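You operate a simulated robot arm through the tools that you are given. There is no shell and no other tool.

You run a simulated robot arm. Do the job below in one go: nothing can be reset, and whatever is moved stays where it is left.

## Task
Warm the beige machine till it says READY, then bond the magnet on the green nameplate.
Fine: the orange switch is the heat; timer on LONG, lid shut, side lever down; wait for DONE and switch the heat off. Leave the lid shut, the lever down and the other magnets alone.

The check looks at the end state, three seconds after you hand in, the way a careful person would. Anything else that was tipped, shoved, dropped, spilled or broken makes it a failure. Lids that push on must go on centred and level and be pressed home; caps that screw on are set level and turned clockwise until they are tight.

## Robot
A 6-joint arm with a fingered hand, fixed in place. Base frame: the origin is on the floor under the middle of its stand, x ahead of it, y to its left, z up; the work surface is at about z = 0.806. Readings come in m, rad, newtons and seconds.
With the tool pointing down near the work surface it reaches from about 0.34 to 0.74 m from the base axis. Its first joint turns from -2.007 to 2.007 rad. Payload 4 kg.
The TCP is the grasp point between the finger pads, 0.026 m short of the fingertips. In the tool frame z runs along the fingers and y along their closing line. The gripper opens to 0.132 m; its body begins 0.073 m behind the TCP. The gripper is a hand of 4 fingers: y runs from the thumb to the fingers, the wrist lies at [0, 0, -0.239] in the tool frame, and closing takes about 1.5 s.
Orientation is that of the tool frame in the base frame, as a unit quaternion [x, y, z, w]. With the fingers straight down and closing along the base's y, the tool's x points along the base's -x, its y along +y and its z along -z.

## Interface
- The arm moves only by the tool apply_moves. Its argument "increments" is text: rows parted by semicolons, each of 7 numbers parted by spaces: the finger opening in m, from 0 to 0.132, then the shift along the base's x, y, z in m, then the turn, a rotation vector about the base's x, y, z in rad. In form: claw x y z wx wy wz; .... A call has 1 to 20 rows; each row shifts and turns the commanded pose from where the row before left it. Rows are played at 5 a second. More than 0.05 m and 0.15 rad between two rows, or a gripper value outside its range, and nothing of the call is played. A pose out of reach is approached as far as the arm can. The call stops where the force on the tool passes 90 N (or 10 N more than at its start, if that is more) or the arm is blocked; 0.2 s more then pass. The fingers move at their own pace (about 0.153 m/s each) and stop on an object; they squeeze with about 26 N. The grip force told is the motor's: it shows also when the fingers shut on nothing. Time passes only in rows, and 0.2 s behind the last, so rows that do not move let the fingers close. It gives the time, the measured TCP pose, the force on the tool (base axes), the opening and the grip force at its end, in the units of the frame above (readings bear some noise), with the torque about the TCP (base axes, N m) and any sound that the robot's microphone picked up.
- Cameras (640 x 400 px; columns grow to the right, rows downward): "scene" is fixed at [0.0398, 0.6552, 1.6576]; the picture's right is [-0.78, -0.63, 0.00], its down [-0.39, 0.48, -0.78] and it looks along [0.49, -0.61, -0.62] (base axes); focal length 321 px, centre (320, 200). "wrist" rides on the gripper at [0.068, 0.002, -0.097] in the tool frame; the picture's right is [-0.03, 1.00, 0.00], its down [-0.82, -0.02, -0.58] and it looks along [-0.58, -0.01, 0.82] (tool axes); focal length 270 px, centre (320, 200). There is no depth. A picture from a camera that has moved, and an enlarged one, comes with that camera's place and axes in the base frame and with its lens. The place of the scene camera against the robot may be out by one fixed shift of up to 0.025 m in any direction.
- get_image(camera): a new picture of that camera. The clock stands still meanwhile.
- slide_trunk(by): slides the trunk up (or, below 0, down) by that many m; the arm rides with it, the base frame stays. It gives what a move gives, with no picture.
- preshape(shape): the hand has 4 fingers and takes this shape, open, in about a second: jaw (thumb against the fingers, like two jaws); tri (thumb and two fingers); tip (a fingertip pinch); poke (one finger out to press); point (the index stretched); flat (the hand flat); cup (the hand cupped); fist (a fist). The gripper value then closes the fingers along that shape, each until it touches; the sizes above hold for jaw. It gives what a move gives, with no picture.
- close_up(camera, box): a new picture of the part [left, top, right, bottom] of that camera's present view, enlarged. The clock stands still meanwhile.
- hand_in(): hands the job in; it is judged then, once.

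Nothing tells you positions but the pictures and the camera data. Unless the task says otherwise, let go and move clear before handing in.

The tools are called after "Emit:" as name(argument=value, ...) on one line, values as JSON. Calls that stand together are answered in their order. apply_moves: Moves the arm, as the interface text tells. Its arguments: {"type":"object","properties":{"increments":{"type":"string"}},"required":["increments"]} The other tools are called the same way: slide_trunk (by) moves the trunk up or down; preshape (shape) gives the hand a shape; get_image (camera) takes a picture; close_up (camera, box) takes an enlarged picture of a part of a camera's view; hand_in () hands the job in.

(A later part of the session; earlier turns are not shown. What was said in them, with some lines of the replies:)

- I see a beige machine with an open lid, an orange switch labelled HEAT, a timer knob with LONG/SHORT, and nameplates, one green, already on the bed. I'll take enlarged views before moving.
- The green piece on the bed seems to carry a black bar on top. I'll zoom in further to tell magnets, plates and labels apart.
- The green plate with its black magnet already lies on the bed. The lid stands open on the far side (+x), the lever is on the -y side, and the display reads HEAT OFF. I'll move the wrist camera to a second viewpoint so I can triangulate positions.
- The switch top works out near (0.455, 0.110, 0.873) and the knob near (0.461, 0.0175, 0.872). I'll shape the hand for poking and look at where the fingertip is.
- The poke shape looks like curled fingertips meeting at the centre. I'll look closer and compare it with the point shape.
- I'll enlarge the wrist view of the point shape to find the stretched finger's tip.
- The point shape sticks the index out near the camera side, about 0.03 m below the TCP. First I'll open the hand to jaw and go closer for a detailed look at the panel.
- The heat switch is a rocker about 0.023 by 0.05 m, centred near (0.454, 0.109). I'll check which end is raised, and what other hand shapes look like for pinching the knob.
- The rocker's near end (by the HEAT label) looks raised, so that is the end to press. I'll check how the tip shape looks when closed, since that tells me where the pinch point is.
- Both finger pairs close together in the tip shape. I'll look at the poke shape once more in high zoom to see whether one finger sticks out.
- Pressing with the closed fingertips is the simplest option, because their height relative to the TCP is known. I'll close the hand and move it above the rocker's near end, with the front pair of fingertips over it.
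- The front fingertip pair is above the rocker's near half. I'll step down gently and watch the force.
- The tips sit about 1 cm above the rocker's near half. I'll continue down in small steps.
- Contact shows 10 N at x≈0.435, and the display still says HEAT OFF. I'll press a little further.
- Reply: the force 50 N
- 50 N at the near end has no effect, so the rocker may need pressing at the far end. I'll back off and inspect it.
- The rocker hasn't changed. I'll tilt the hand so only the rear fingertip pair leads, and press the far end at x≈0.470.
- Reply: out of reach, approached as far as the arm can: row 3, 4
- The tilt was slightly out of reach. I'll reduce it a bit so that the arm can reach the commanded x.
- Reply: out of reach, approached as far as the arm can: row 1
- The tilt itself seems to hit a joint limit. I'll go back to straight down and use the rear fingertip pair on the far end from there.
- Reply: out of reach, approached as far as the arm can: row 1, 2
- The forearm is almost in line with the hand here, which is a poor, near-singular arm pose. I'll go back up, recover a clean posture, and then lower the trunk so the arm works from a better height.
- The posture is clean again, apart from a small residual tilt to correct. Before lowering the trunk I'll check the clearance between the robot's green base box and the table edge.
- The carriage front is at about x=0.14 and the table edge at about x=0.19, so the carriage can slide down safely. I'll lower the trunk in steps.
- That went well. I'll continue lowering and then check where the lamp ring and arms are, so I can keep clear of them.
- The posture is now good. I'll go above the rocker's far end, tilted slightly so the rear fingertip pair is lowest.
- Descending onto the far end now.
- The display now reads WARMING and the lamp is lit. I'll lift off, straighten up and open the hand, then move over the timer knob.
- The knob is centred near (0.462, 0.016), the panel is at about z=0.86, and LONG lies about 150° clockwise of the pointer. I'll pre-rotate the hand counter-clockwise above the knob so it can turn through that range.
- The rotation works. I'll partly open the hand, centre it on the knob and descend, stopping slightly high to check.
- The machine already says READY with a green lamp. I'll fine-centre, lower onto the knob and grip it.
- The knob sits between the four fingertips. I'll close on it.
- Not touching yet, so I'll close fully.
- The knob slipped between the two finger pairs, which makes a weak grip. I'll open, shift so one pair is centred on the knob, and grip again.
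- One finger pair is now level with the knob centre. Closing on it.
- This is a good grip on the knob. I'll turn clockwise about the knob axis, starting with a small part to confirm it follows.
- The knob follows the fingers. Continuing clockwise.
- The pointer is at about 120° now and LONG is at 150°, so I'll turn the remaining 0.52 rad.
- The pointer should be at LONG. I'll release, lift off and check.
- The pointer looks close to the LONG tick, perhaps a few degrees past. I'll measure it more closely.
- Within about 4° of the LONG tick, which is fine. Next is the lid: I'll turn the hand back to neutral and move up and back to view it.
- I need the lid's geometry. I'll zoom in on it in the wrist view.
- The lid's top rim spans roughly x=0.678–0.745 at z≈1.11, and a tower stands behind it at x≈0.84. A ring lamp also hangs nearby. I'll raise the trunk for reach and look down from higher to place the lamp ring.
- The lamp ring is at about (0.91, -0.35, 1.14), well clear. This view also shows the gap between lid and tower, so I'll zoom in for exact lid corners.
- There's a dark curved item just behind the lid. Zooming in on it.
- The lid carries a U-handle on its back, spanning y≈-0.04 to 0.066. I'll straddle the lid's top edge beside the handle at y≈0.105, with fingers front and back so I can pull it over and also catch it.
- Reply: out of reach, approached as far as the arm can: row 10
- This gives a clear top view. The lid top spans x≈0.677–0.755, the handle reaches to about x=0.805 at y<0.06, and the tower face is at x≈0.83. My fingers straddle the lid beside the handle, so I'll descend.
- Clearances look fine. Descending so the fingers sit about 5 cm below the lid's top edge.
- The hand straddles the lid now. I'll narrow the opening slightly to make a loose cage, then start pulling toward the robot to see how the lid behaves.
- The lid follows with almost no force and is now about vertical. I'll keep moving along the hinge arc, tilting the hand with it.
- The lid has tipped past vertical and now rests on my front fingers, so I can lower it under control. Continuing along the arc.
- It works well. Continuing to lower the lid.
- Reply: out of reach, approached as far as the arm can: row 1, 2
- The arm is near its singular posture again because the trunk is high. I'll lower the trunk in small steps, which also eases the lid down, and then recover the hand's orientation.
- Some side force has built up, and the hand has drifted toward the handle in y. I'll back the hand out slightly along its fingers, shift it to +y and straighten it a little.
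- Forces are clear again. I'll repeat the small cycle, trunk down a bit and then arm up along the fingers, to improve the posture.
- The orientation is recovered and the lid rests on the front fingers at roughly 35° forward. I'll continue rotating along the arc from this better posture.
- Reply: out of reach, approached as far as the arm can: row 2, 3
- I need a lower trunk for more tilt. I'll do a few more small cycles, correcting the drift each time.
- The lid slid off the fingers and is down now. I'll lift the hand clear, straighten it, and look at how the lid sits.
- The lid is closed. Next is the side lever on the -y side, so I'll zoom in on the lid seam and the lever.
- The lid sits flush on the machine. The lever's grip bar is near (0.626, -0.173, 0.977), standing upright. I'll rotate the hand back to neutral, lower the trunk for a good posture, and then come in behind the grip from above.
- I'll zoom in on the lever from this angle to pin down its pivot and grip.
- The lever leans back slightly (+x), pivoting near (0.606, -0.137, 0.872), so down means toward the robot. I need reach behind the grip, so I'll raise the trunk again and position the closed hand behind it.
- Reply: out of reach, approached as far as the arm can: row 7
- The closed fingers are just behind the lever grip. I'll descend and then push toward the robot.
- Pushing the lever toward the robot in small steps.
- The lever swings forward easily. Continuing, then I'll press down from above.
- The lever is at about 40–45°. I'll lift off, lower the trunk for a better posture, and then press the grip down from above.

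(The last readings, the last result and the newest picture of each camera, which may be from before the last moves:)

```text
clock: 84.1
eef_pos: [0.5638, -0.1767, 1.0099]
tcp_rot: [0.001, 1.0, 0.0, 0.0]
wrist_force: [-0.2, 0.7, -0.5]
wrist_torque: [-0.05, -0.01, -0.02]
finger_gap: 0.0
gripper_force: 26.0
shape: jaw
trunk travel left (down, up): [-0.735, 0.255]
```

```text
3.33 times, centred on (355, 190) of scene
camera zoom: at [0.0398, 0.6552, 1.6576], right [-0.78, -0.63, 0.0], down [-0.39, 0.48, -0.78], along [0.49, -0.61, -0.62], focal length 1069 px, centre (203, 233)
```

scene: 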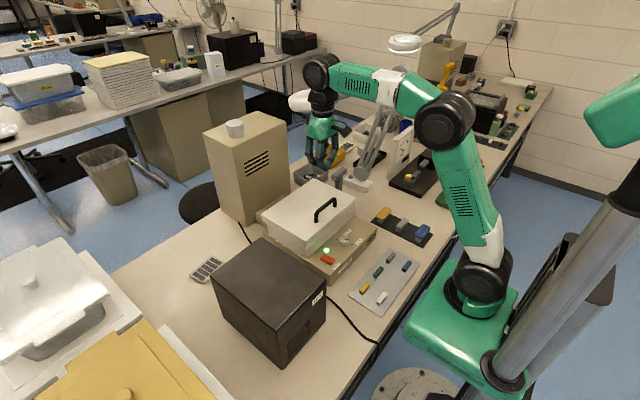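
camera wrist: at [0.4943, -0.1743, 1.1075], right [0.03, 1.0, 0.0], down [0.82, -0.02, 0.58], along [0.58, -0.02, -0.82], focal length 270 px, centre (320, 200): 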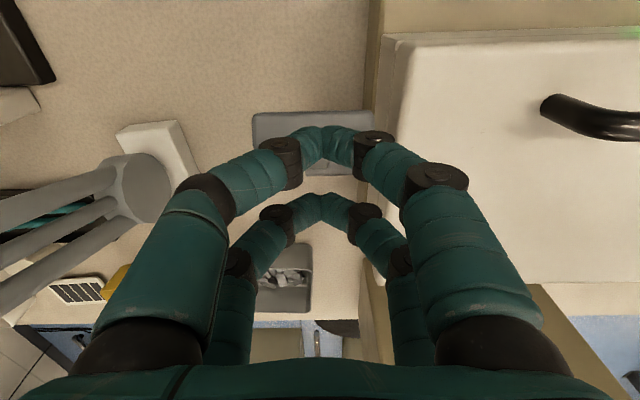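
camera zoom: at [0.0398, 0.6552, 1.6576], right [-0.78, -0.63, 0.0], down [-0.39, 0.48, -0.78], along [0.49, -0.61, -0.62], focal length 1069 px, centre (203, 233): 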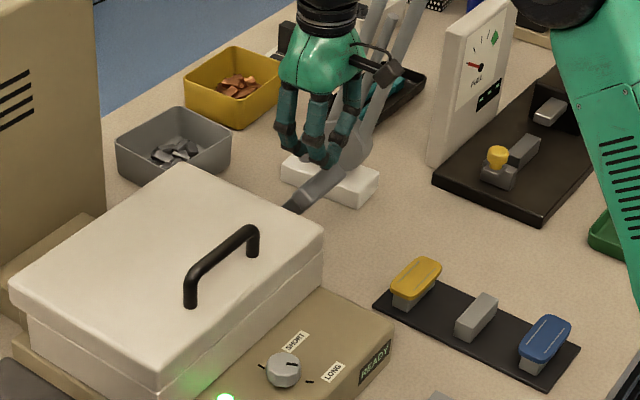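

Pressing down along the lever's arc with the rear fingertip pair on top of the grip.

Emit:
apply_moves(increments="0 -0.007 0 -0.01 0 0 0; 0 -0.007 0 -0.01 0 0 0; 0 -0.008 0 -0.011 0 0 0; 0 -0.008 0 -0.011 0 0 0; 0 0 0 0 0 0 0")

Emit:
get_image(camera="wrist")

Emit:
close_up(camera="scene", box=[300, 130, 410, 250])

```text
clock: 85.3
eef_pos: [0.5354, -0.1753, 0.9666]
tcp_rot: [0.001, 1.0, 0.0, 0.0]
wrist_force: [-0.5, -0.6, -0.4]
wrist_torque: [-0.02, 0.01, 0.01]
finger_gap: 0.0
gripper_force: 26.1
shape: jaw
trunk travel left (down, up): [-0.735, 0.255]
```

```text
taken
camera wrist: at [0.4644, -0.1731, 1.0648], right [0.03, 1.0, 0.0], down [0.82, -0.02, 0.58], along [0.58, -0.02, -0.82], focal length 270 px, centre (320, 200)
```

wrist: 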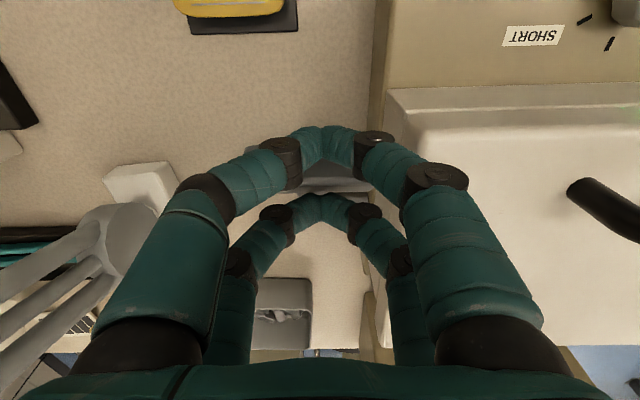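

```text
3.33 times, centred on (355, 190) of scene
camera zoom: at [0.0398, 0.6552, 1.6576], right [-0.78, -0.63, 0.0], down [-0.39, 0.48, -0.78], along [0.49, -0.61, -0.62], focal length 1069 px, centre (203, 233)
```

zoom: 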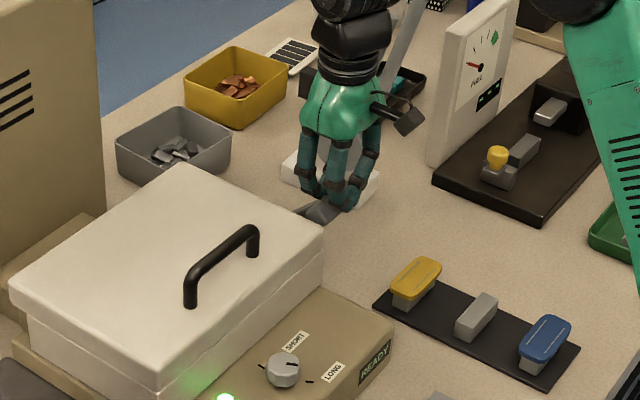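

Emit:
apply_moves(increments="0 -0.006 0 -0.012 0 0 0; 0 -0.006 0 -0.012 0 0 0; 0 -0.002 0 -0.014 0 0 0; 0 -0.001 0 -0.012 0 0 0; 0 0 0 0 0 0 0")

Emit:
get_image(camera="wrist")

Emit:
close_up(camera="scene", box=[300, 130, 410, 250])

```text
clock: 86.5
eef_pos: [0.5131, -0.1753, 0.9253]
tcp_rot: [0.002, 1.0, -0.001, 0.007]
wrist_force: [-20.9, 3.9, 67.4]
wrist_torque: [0.18, 0.39, 0.01]
finger_gap: 0.0
gripper_force: 26.5
shape: jaw
trunk travel left (down, up): [-0.735, 0.255]
```

```text
taken
camera wrist: at [0.4438, -0.1724, 1.0226], right [0.03, 1.0, 0.0], down [0.81, -0.02, 0.59], along [0.59, -0.02, -0.81], focal length 270 px, centre (320, 200)
```

wrist: 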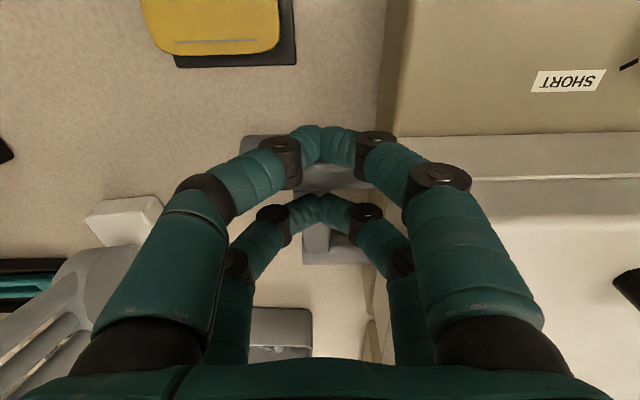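

```text
3.33 times, centred on (355, 190) of scene
camera zoom: at [0.0398, 0.6552, 1.6576], right [-0.78, -0.63, 0.0], down [-0.39, 0.48, -0.78], along [0.49, -0.61, -0.62], focal length 1069 px, centre (203, 233)
```

zoom: 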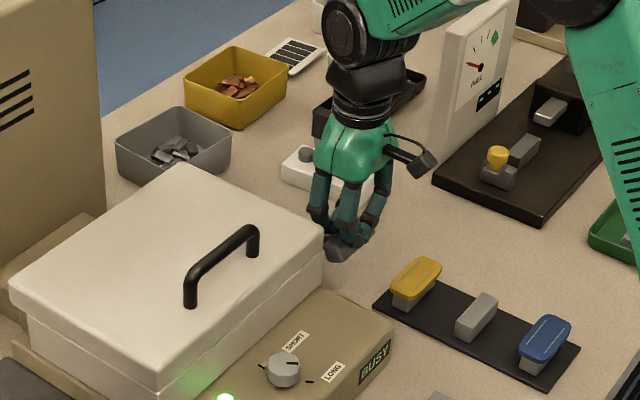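

The display says BUSY, and the lever is at its stop with 67 N on it. I'll ease off gently and check that the lever stays down.

Emit:
apply_moves(increments="0 0 0 0.006 0 0 0; 0 0 0 0.006 0 0 0; 0 0 0 0.01 0 0 0; 0 0 0 0 0 0 0")

Emit:
close_up(camera="scene", box=[300, 130, 410, 250])

Emit:
get_image(camera="wrist")

```text
clock: 87.5
eef_pos: [0.5186, -0.1765, 0.9384]
tcp_rot: [0.001, 1.0, 0.0, 0.001]
wrist_force: [-0.1, 0.5, -0.3]
wrist_torque: [0.02, 0.0, 0.02]
finger_gap: 0.0
gripper_force: 26.1
shape: jaw
trunk travel left (down, up): [-0.735, 0.255]
```

```text
3.33 times, centred on (355, 190) of scene
camera zoom: at [0.0398, 0.6552, 1.6576], right [-0.78, -0.63, 0.0], down [-0.39, 0.48, -0.78], along [0.49, -0.61, -0.62], focal length 1069 px, centre (203, 233)
```

zoom: 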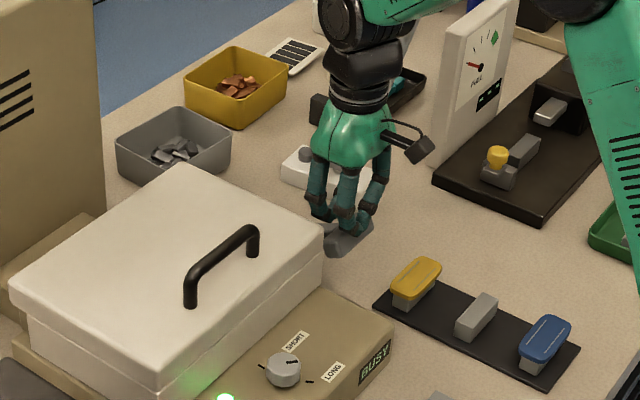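

```text
taken
camera wrist: at [0.4494, -0.1742, 1.0372], right [0.03, 1.0, 0.0], down [0.82, -0.02, 0.58], along [0.58, -0.02, -0.82], focal length 270 px, centre (320, 200)
```

wrist: 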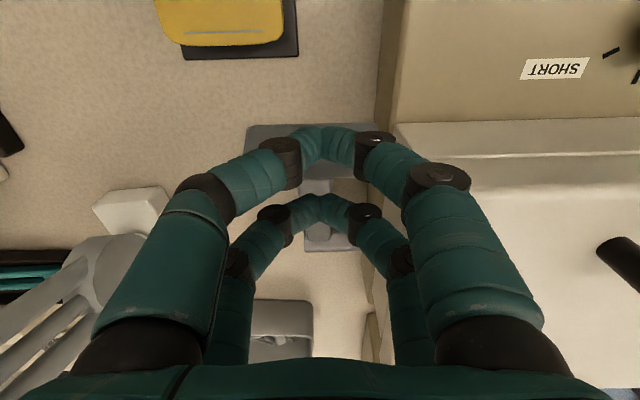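

The lever stays down and the machine is BUSY. I'll move clear and wait near the heat switch for DONE.

Emit:
apply_moves(increments="0 0 0 0.03 0 0 0; 0 0 0 0.04 0 0 0; 0 0 0.02 0.04 0 0 0; 0 -0.01 0.04 0.02 0 0 0; 0 -0.02 0.04 0 0 0 0; 0 -0.02 0.045 0 0 0 0; 0 -0.02 0.045 0 0 0 0; 0 -0.02 0.045 0 0 0 0; 0 -0.02 0.05 0 0 0 0; 0 0 0 0 0 0 0")

Emit:
slide_trunk(by=-0.05)

Emit:
get_image(camera="scene")

Emit:
close_up(camera="scene", box=[270, 160, 400, 290])

```text
refused: row 9 steps farther than a row can; nothing moved
```

```text
clock: 88.1
eef_pos: [0.515, -0.1759, 0.9242]
tcp_rot: [0.002, 1.0, -0.003, 0.01]
wrist_force: [-29.5, 8.0, 46.7]
wrist_torque: [0.23, 0.71, 0.08]
finger_gap: 0.0
gripper_force: 26.0
shape: jaw
trunk travel left (down, up): [-0.704, 0.286]
stopped: the force on the tool passed its limit at 108 N (the readings are from after the stop); the commanded pose is now the measured one
```

```text
taken
```

scene: 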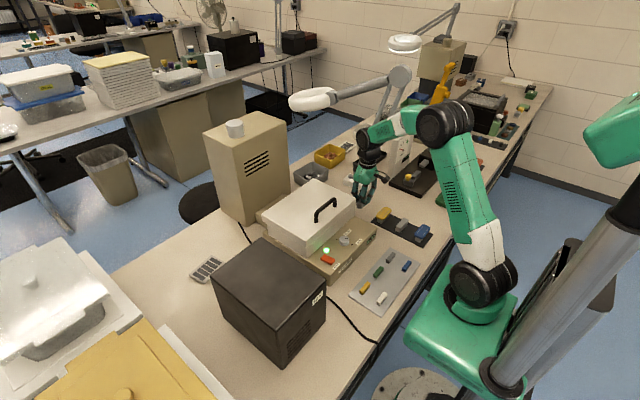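

```text
3.08 times, centred on (335, 225) of scene
camera zoom: at [0.0398, 0.6552, 1.6576], right [-0.78, -0.63, 0.0], down [-0.39, 0.48, -0.78], along [0.49, -0.61, -0.62], focal length 986 px, centre (274, 123)
```

zoom: 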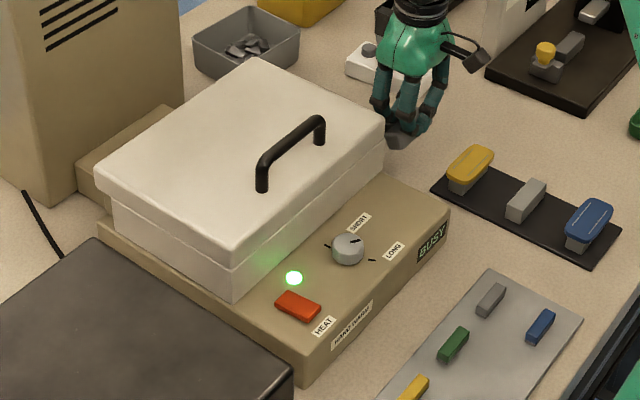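

My row was too long and was refused, and because I'd batched the trunk slide with it, the hand pressed the lever against its stop. The slide cut out at 108 N. The display still says BUSY and nothing looks changed, but I'll lift off now, check the lever, and stop batching dependent moves.

Emit:
apply_moves(increments="0 0 0 0.01 0 0 0; 0 0 0 0.02 0 0 0; 0 0 0 0.03 0 0 0; 0 0 0 0.04 0 0 0; 0 0 0 0.04 0 0 0; 0 0 0 0 0 0 0")

```text
clock: 89.5
eef_pos: [0.5211, -0.179, 1.059]
tcp_rot: [0.001, 1.0, -0.003, 0.008]
wrist_force: [0.5, 0.3, 0.0]
wrist_torque: [-0.02, 0.02, 0.02]
finger_gap: 0.0001
gripper_force: 26.3
shape: jaw
trunk travel left (down, up): [-0.704, 0.286]
```

The hand is clear with no force on it. I'll check the lever and the surroundings.

Emit:
get_image(camera="wrist")

Emit:
close_up(camera="scene", box=[300, 130, 410, 250])

```text
taken
camera wrist: at [0.4512, -0.1757, 1.1571], right [0.03, 1.0, -0.01], down [0.81, -0.02, 0.59], along [0.59, -0.02, -0.81], focal length 270 px, centre (320, 200)
```

wrist: 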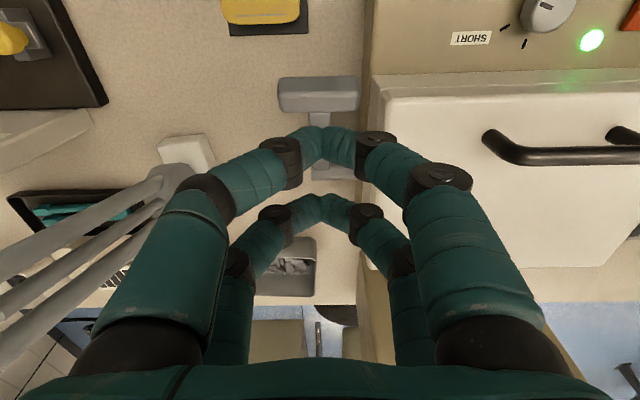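

```text
3.33 times, centred on (355, 190) of scene
camera zoom: at [0.0398, 0.6552, 1.6576], right [-0.78, -0.63, 0.0], down [-0.39, 0.48, -0.78], along [0.49, -0.61, -0.62], focal length 1069 px, centre (203, 233)
```

zoom: 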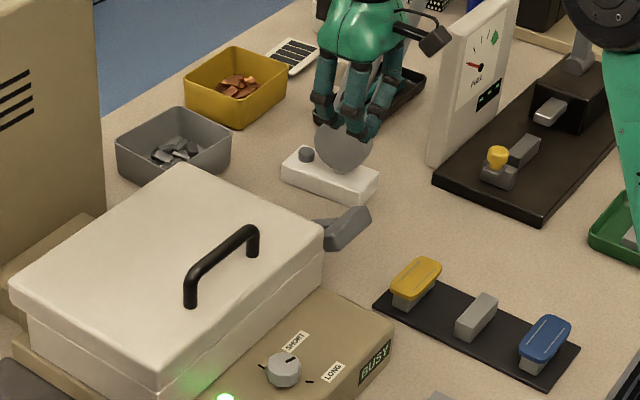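

The lever is down and intact, and nothing has shifted. I'll move over toward the heat switch with valid step sizes.

Emit:
apply_moves(increments="0 -0.017 0.041 0 0.006 0.016 0; 0 -0.017 0.041 0 0 0 0; 0 -0.017 0.041 0 0 0 0; 0 -0.017 0.041 0 0 0 0; 0 -0.017 0.041 0 0 0 0; 0 -0.017 0.041 0 0 0 0; 0 -0.017 0.041 0 0 0 0; 0 0 0 0 0 0 0; 0 0 0 0 0 0 0")

```text
clock: 91.5
eef_pos: [0.4018, 0.1085, 1.059]
tcp_rot: [0.001, 1.0, 0.001, 0.0]
wrist_force: [1.5, -0.3, 0.3]
wrist_torque: [-0.01, 0.03, 0.0]
finger_gap: 0.0001
gripper_force: 25.9
shape: jaw
trunk travel left (down, up): [-0.704, 0.286]
```

Positioned above the switch area. Checking the display.

Emit:
close_up(camera="scene", box=[270, 160, 400, 290])

Emit:
get_image(camera="wrist")

```text
3.08 times, centred on (335, 225) of scene
camera zoom: at [0.0398, 0.6552, 1.6576], right [-0.78, -0.63, 0.0], down [-0.39, 0.48, -0.78], along [0.49, -0.61, -0.62], focal length 986 px, centre (274, 123)
```

zoom: 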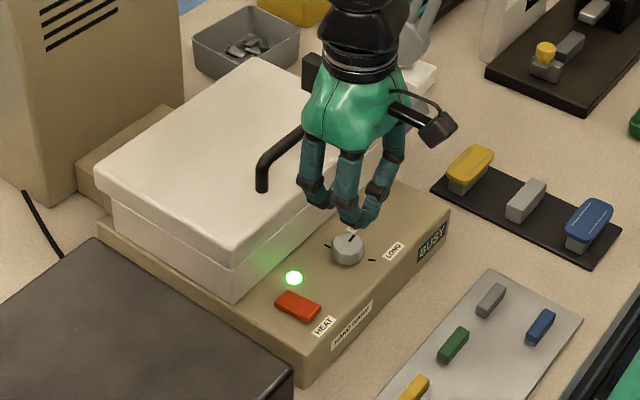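

```text
taken
camera wrist: at [0.3332, 0.1107, 1.1579], right [0.03, 1.0, 0.0], down [0.82, -0.02, 0.58], along [0.58, -0.02, -0.82], focal length 270 px, centre (320, 200)
```

wrist: 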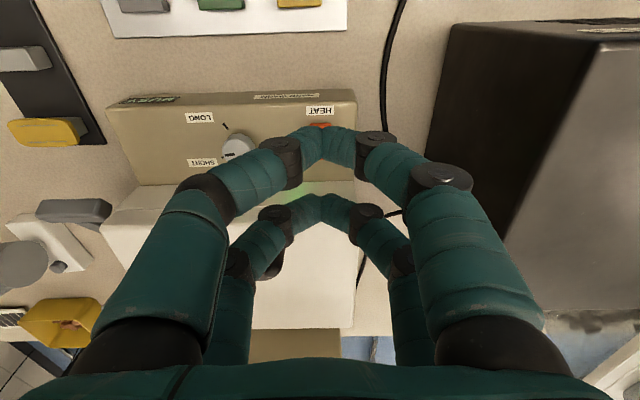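

The timer knob is unwinding while the display shows BUSY. I'll wait with still rows.

Emit:
apply_moves(increments="0 0 0 0 0 0 0; 0 0 0 0 0 0 0; 0 0 0 0 0 0 0; 0 0 0 0 0 0 0; 0 0 0 0 0 0 0; 0 0 0 0 0 0 0; 0 0 0 0 0 0 0; 0 0 0 0 0 0 0; 0 0 0 0 0 0 0; 0 0 0 0 0 0 0; 0 0 0 0 0 0 0; 0 0 0 0 0 0 0; 0 0 0 0 0 0 0; 0 0 0 0 0 0 0; 0 0 0 0 0 0 0; 0 0 0 0 0 0 0; 0 0 0 0 0 0 0; 0 0 0 0 0 0 0; 0 0 0 0 0 0 0; 0 0 0 0 0 0 0")

Emit:
close_up(camera="scene", box=[310, 220, 390, 280])

```text
clock: 95.7
eef_pos: [0.4023, 0.1081, 1.0593]
tcp_rot: [0.002, 1.0, 0.0, 0.0]
wrist_force: [0.8, 0.4, 0.5]
wrist_torque: [0.0, 0.03, 0.04]
finger_gap: 0.0
gripper_force: 25.9
shape: jaw
trunk travel left (down, up): [-0.704, 0.286]
```

```text
6.67 times, centred on (350, 250) of scene
camera zoom: at [0.0398, 0.6552, 1.6576], right [-0.78, -0.63, 0.0], down [-0.39, 0.48, -0.78], along [0.49, -0.61, -0.62], focal length 2137 px, centre (120, -133)
```

zoom: 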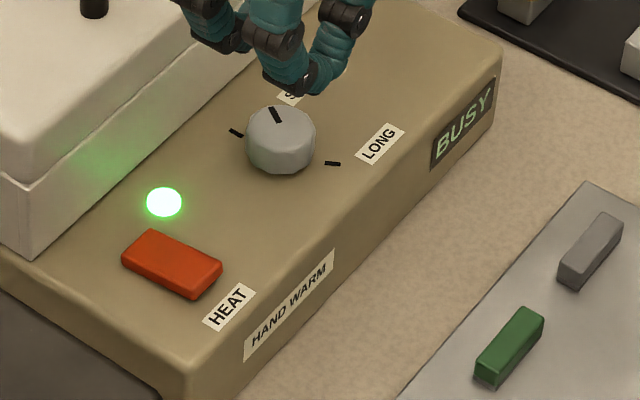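

Still BUSY, with the pointer nearing zero. Waiting a little longer.

Emit:
apply_moves(increments="0 0 0 0 0 0 0; 0 0 0 0 0 0 0; 0 0 0 0 0 0 0; 0 0 0 0 0 0 0; 0 0 0 0 0 0 0; 0 0 0 0 0 0 0; 0 0 0 0 0 0 0; 0 0 0 0 0 0 0; 0 0 0 0 0 0 0; 0 0 0 0 0 0 0; 0 0 0 0 0 0 0; 0 0 0 0 0 0 0; 0 0 0 0 0 0 0; 0 0 0 0 0 0 0; 0 0 0 0 0 0 0")

Emit:
close_up(camera="scene", box=[310, 220, 390, 280])

```text
clock: 98.9
eef_pos: [0.4027, 0.1076, 1.0591]
tcp_rot: [0.002, 1.0, 0.0, 0.0]
wrist_force: [-0.6, 1.1, -0.3]
wrist_torque: [0.03, 0.01, -0.01]
finger_gap: 0.0001
gripper_force: 26.2
shape: jaw
trunk travel left (down, up): [-0.704, 0.286]
```

```text
6.67 times, centred on (350, 250) of scene
camera zoom: at [0.0398, 0.6552, 1.6576], right [-0.78, -0.63, 0.0], down [-0.39, 0.48, -0.78], along [0.49, -0.61, -0.62], focal length 2137 px, centre (120, -133)
```

zoom: 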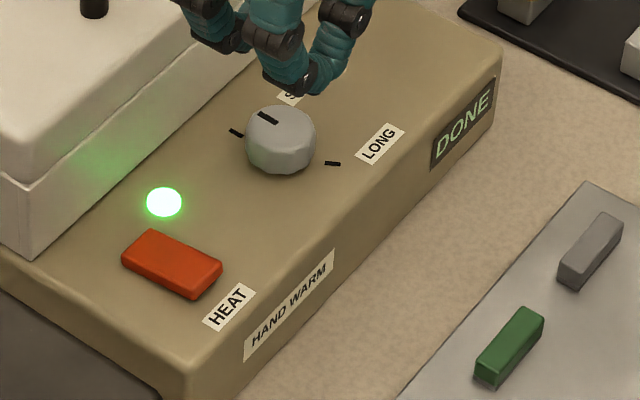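

DONE. I'll press the rocker's near end to switch the heat off, first descending to just above it.

Emit:
apply_moves(increments="0 0.007 0.001 -0.035 0 0 0; 0 0.007 0 -0.035 0 0 0; 0 0 0 -0.035 0 0 0; 0 0 0 -0.03 0 0 0; 0 0 0 0 0 0 0")

Emit:
get_image(camera="wrist")

Emit:
close_up(camera="scene", box=[300, 200, 390, 280])

```text
clock: 100.1
eef_pos: [0.4164, 0.1102, 0.9217]
tcp_rot: [0.002, 1.0, 0.0, 0.0]
wrist_force: [1.0, -0.2, -0.1]
wrist_torque: [-0.04, -0.01, -0.02]
finger_gap: 0.0001
gripper_force: 25.9
shape: jaw
trunk travel left (down, up): [-0.704, 0.286]
```

```text
taken
camera wrist: at [0.3462, 0.1119, 1.0211], right [0.03, 1.0, 0.0], down [0.82, -0.02, 0.58], along [0.58, -0.02, -0.82], focal length 270 px, centre (320, 200)
```

wrist: 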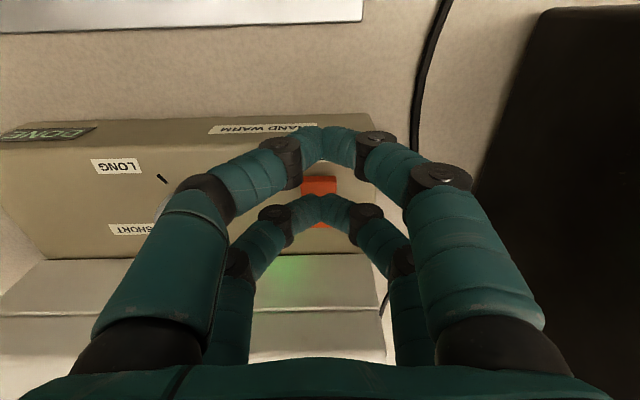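

```text
5.00 times, centred on (345, 240) of scene
camera zoom: at [0.0398, 0.6552, 1.6576], right [-0.78, -0.63, 0.0], down [-0.39, 0.48, -0.78], along [0.49, -0.61, -0.62], focal length 1603 px, centre (195, 0)
```

zoom: 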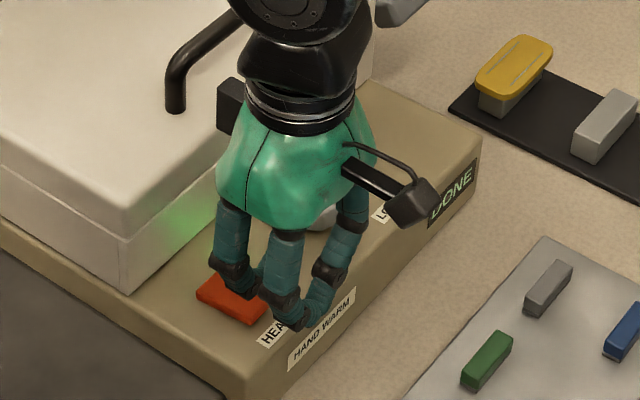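

Aligned over the near end. Pressing gently in small steps.

Emit:
apply_moves(increments="0 0 -0.001 -0.006 0 0 0; 0 0 0 -0.005 0 0 0; 0 0 0 -0.004 0 0 0; 0 0 0 -0.003 0 0 0; 0 0 0 -0.003 0 0 0; 0 0 0 0 0 0 0")

Emit:
close_up(camera="scene", box=[300, 200, 390, 280])

```text
clock: 101.5
eef_pos: [0.4166, 0.1088, 0.9024]
tcp_rot: [0.002, 1.0, 0.001, 0.0]
wrist_force: [0.4, -0.7, 0.2]
wrist_torque: [0.01, -0.03, 0.04]
finger_gap: 0.0
gripper_force: 25.9
shape: jaw
trunk travel left (down, up): [-0.704, 0.286]
```

```text
5.00 times, centred on (345, 240) of scene
camera zoom: at [0.0398, 0.6552, 1.6576], right [-0.78, -0.63, 0.0], down [-0.39, 0.48, -0.78], along [0.49, -0.61, -0.62], focal length 1603 px, centre (195, 0)
```

zoom: 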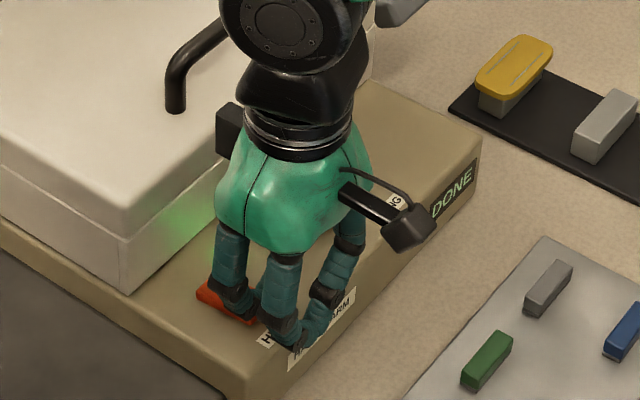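

No contact yet, so a bit further.

Emit:
apply_moves(increments="0 0 0 -0.003 0 0 0; 0 0 0 -0.003 0 0 0; 0 0 0 0 0 0 0")

Emit:
close_up(camera="scene", box=[300, 200, 390, 280])

```text
clock: 102.3
eef_pos: [0.4164, 0.1084, 0.8947]
tcp_rot: [0.001, 1.0, 0.0, 0.001]
wrist_force: [0.2, 0.5, -0.5]
wrist_torque: [-0.02, 0.0, -0.01]
finger_gap: 0.0001
gripper_force: 26.2
shape: jaw
trunk travel left (down, up): [-0.704, 0.286]
```

```text
5.00 times, centred on (345, 240) of scene
camera zoom: at [0.0398, 0.6552, 1.6576], right [-0.78, -0.63, 0.0], down [-0.39, 0.48, -0.78], along [0.49, -0.61, -0.62], focal length 1603 px, centre (195, 0)
```

zoom: 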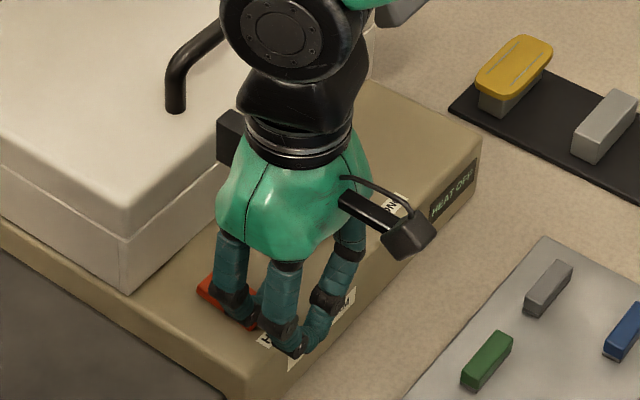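

HEAT OFF is showing and the rocker has flipped. I'll lift straight up and move clear.

Emit:
apply_moves(increments="0 0 0 0.01 0 0 0; 0 0 0 0.03 0 0 0; 0 -0.01 0 0.04 0 0 0; 0 -0.01 -0.01 0.045 0 0 0; 0.05 -0.01 -0.01 0.045 0 0 0; 0.1 0 -0.01 0.045 0 0 0; 0.132 0 0 0.045 0 0 0; 0.132 0 0 0.04 0 0 0; 0.132 0 0 0 0 0 0; 0.132 0 0 0 0 0 0")

Emit:
get_image(camera="scene")

Emit:
get_image(camera="wrist")

Emit:
close_up(camera="scene", box=[260, 170, 440, 310])

```text
clock: 104.5
eef_pos: [0.3824, 0.0796, 1.1934]
tcp_rot: [0.002, 1.0, 0.0, 0.0]
wrist_force: [0.6, -0.8, 0.1]
wrist_torque: [-0.01, -0.02, 0.01]
finger_gap: 0.1318
gripper_force: 0.0
shape: jaw
trunk travel left (down, up): [-0.704, 0.286]
```

```text
taken
```

scene: 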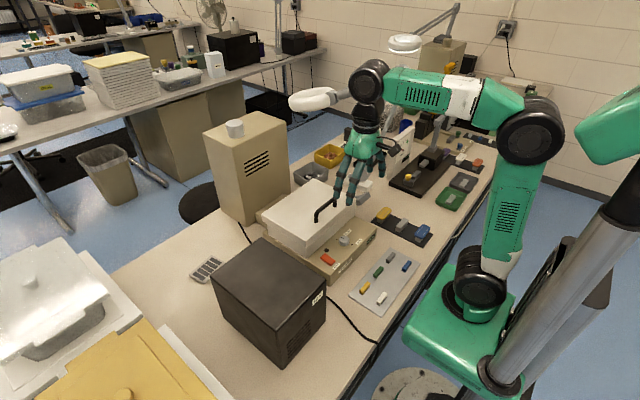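

```text
taken
camera wrist: at [0.3139, 0.0818, 1.2916], right [0.03, 1.0, 0.0], down [0.82, -0.02, 0.58], along [0.58, -0.02, -0.82], focal length 270 px, centre (320, 200)
```

wrist: 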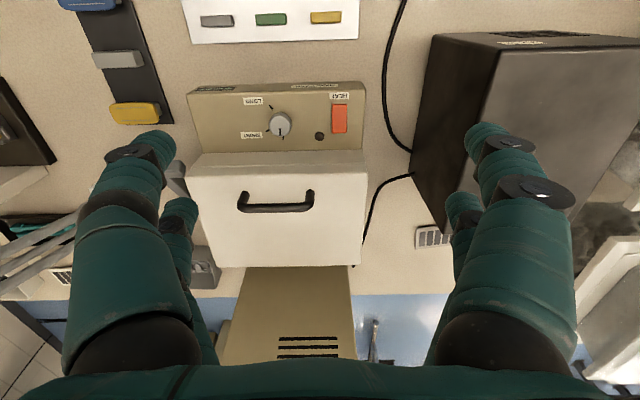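

```text
2.86 times, centred on (350, 240) of scene
camera zoom: at [0.0398, 0.6552, 1.6576], right [-0.78, -0.63, 0.0], down [-0.39, 0.48, -0.78], along [0.49, -0.61, -0.62], focal length 916 px, centre (234, 86)
```

zoom: 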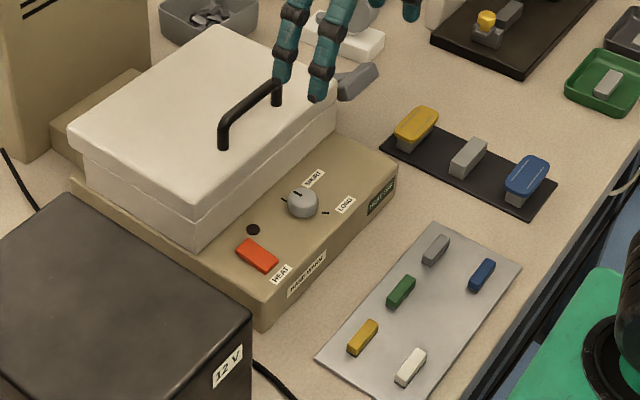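

The display reads HEAT OFF, the lamp is out, the lid is shut, the lever is down, and the other magnets and fixtures look undisturbed. The hand is open and clear, so I'm handing in.

Emit:
hand_in()

```text
The job is handed in.
```

The bonding cycle ran to DONE, the heat is switched off, and I've handed the job in. No result from the check has come back. The lid is shut and was not reopened, so I haven't seen the bonded magnet itself.

- **Warm-up:** I pressed the orange switch and the display went from WARMING to READY before I did anything else.
- **Cycle:** I set the timer to LONG, shut the lid and pulled the side lever down. The display went to BUSY, the timer knob wound back on its own, and the display then showed DONE.
- **End state:** The display shows HEAT OFF and the lamp is out. The lid is shut, the lever is down and the hand is clear. The other magnets and fixtures look unmoved in the last pictures.

Two things did not go cleanly:
- **Lid:** It slipped off the fingers partway down and dropped the rest of the way. It sits flush, but I can't rule out that the drop nudged the magnet.
- **Lever:** When a move was refused, I pushed the lever against its stop until the force limit cut in at 108 N. It stayed down, looks undamaged, and the cycle carried on.
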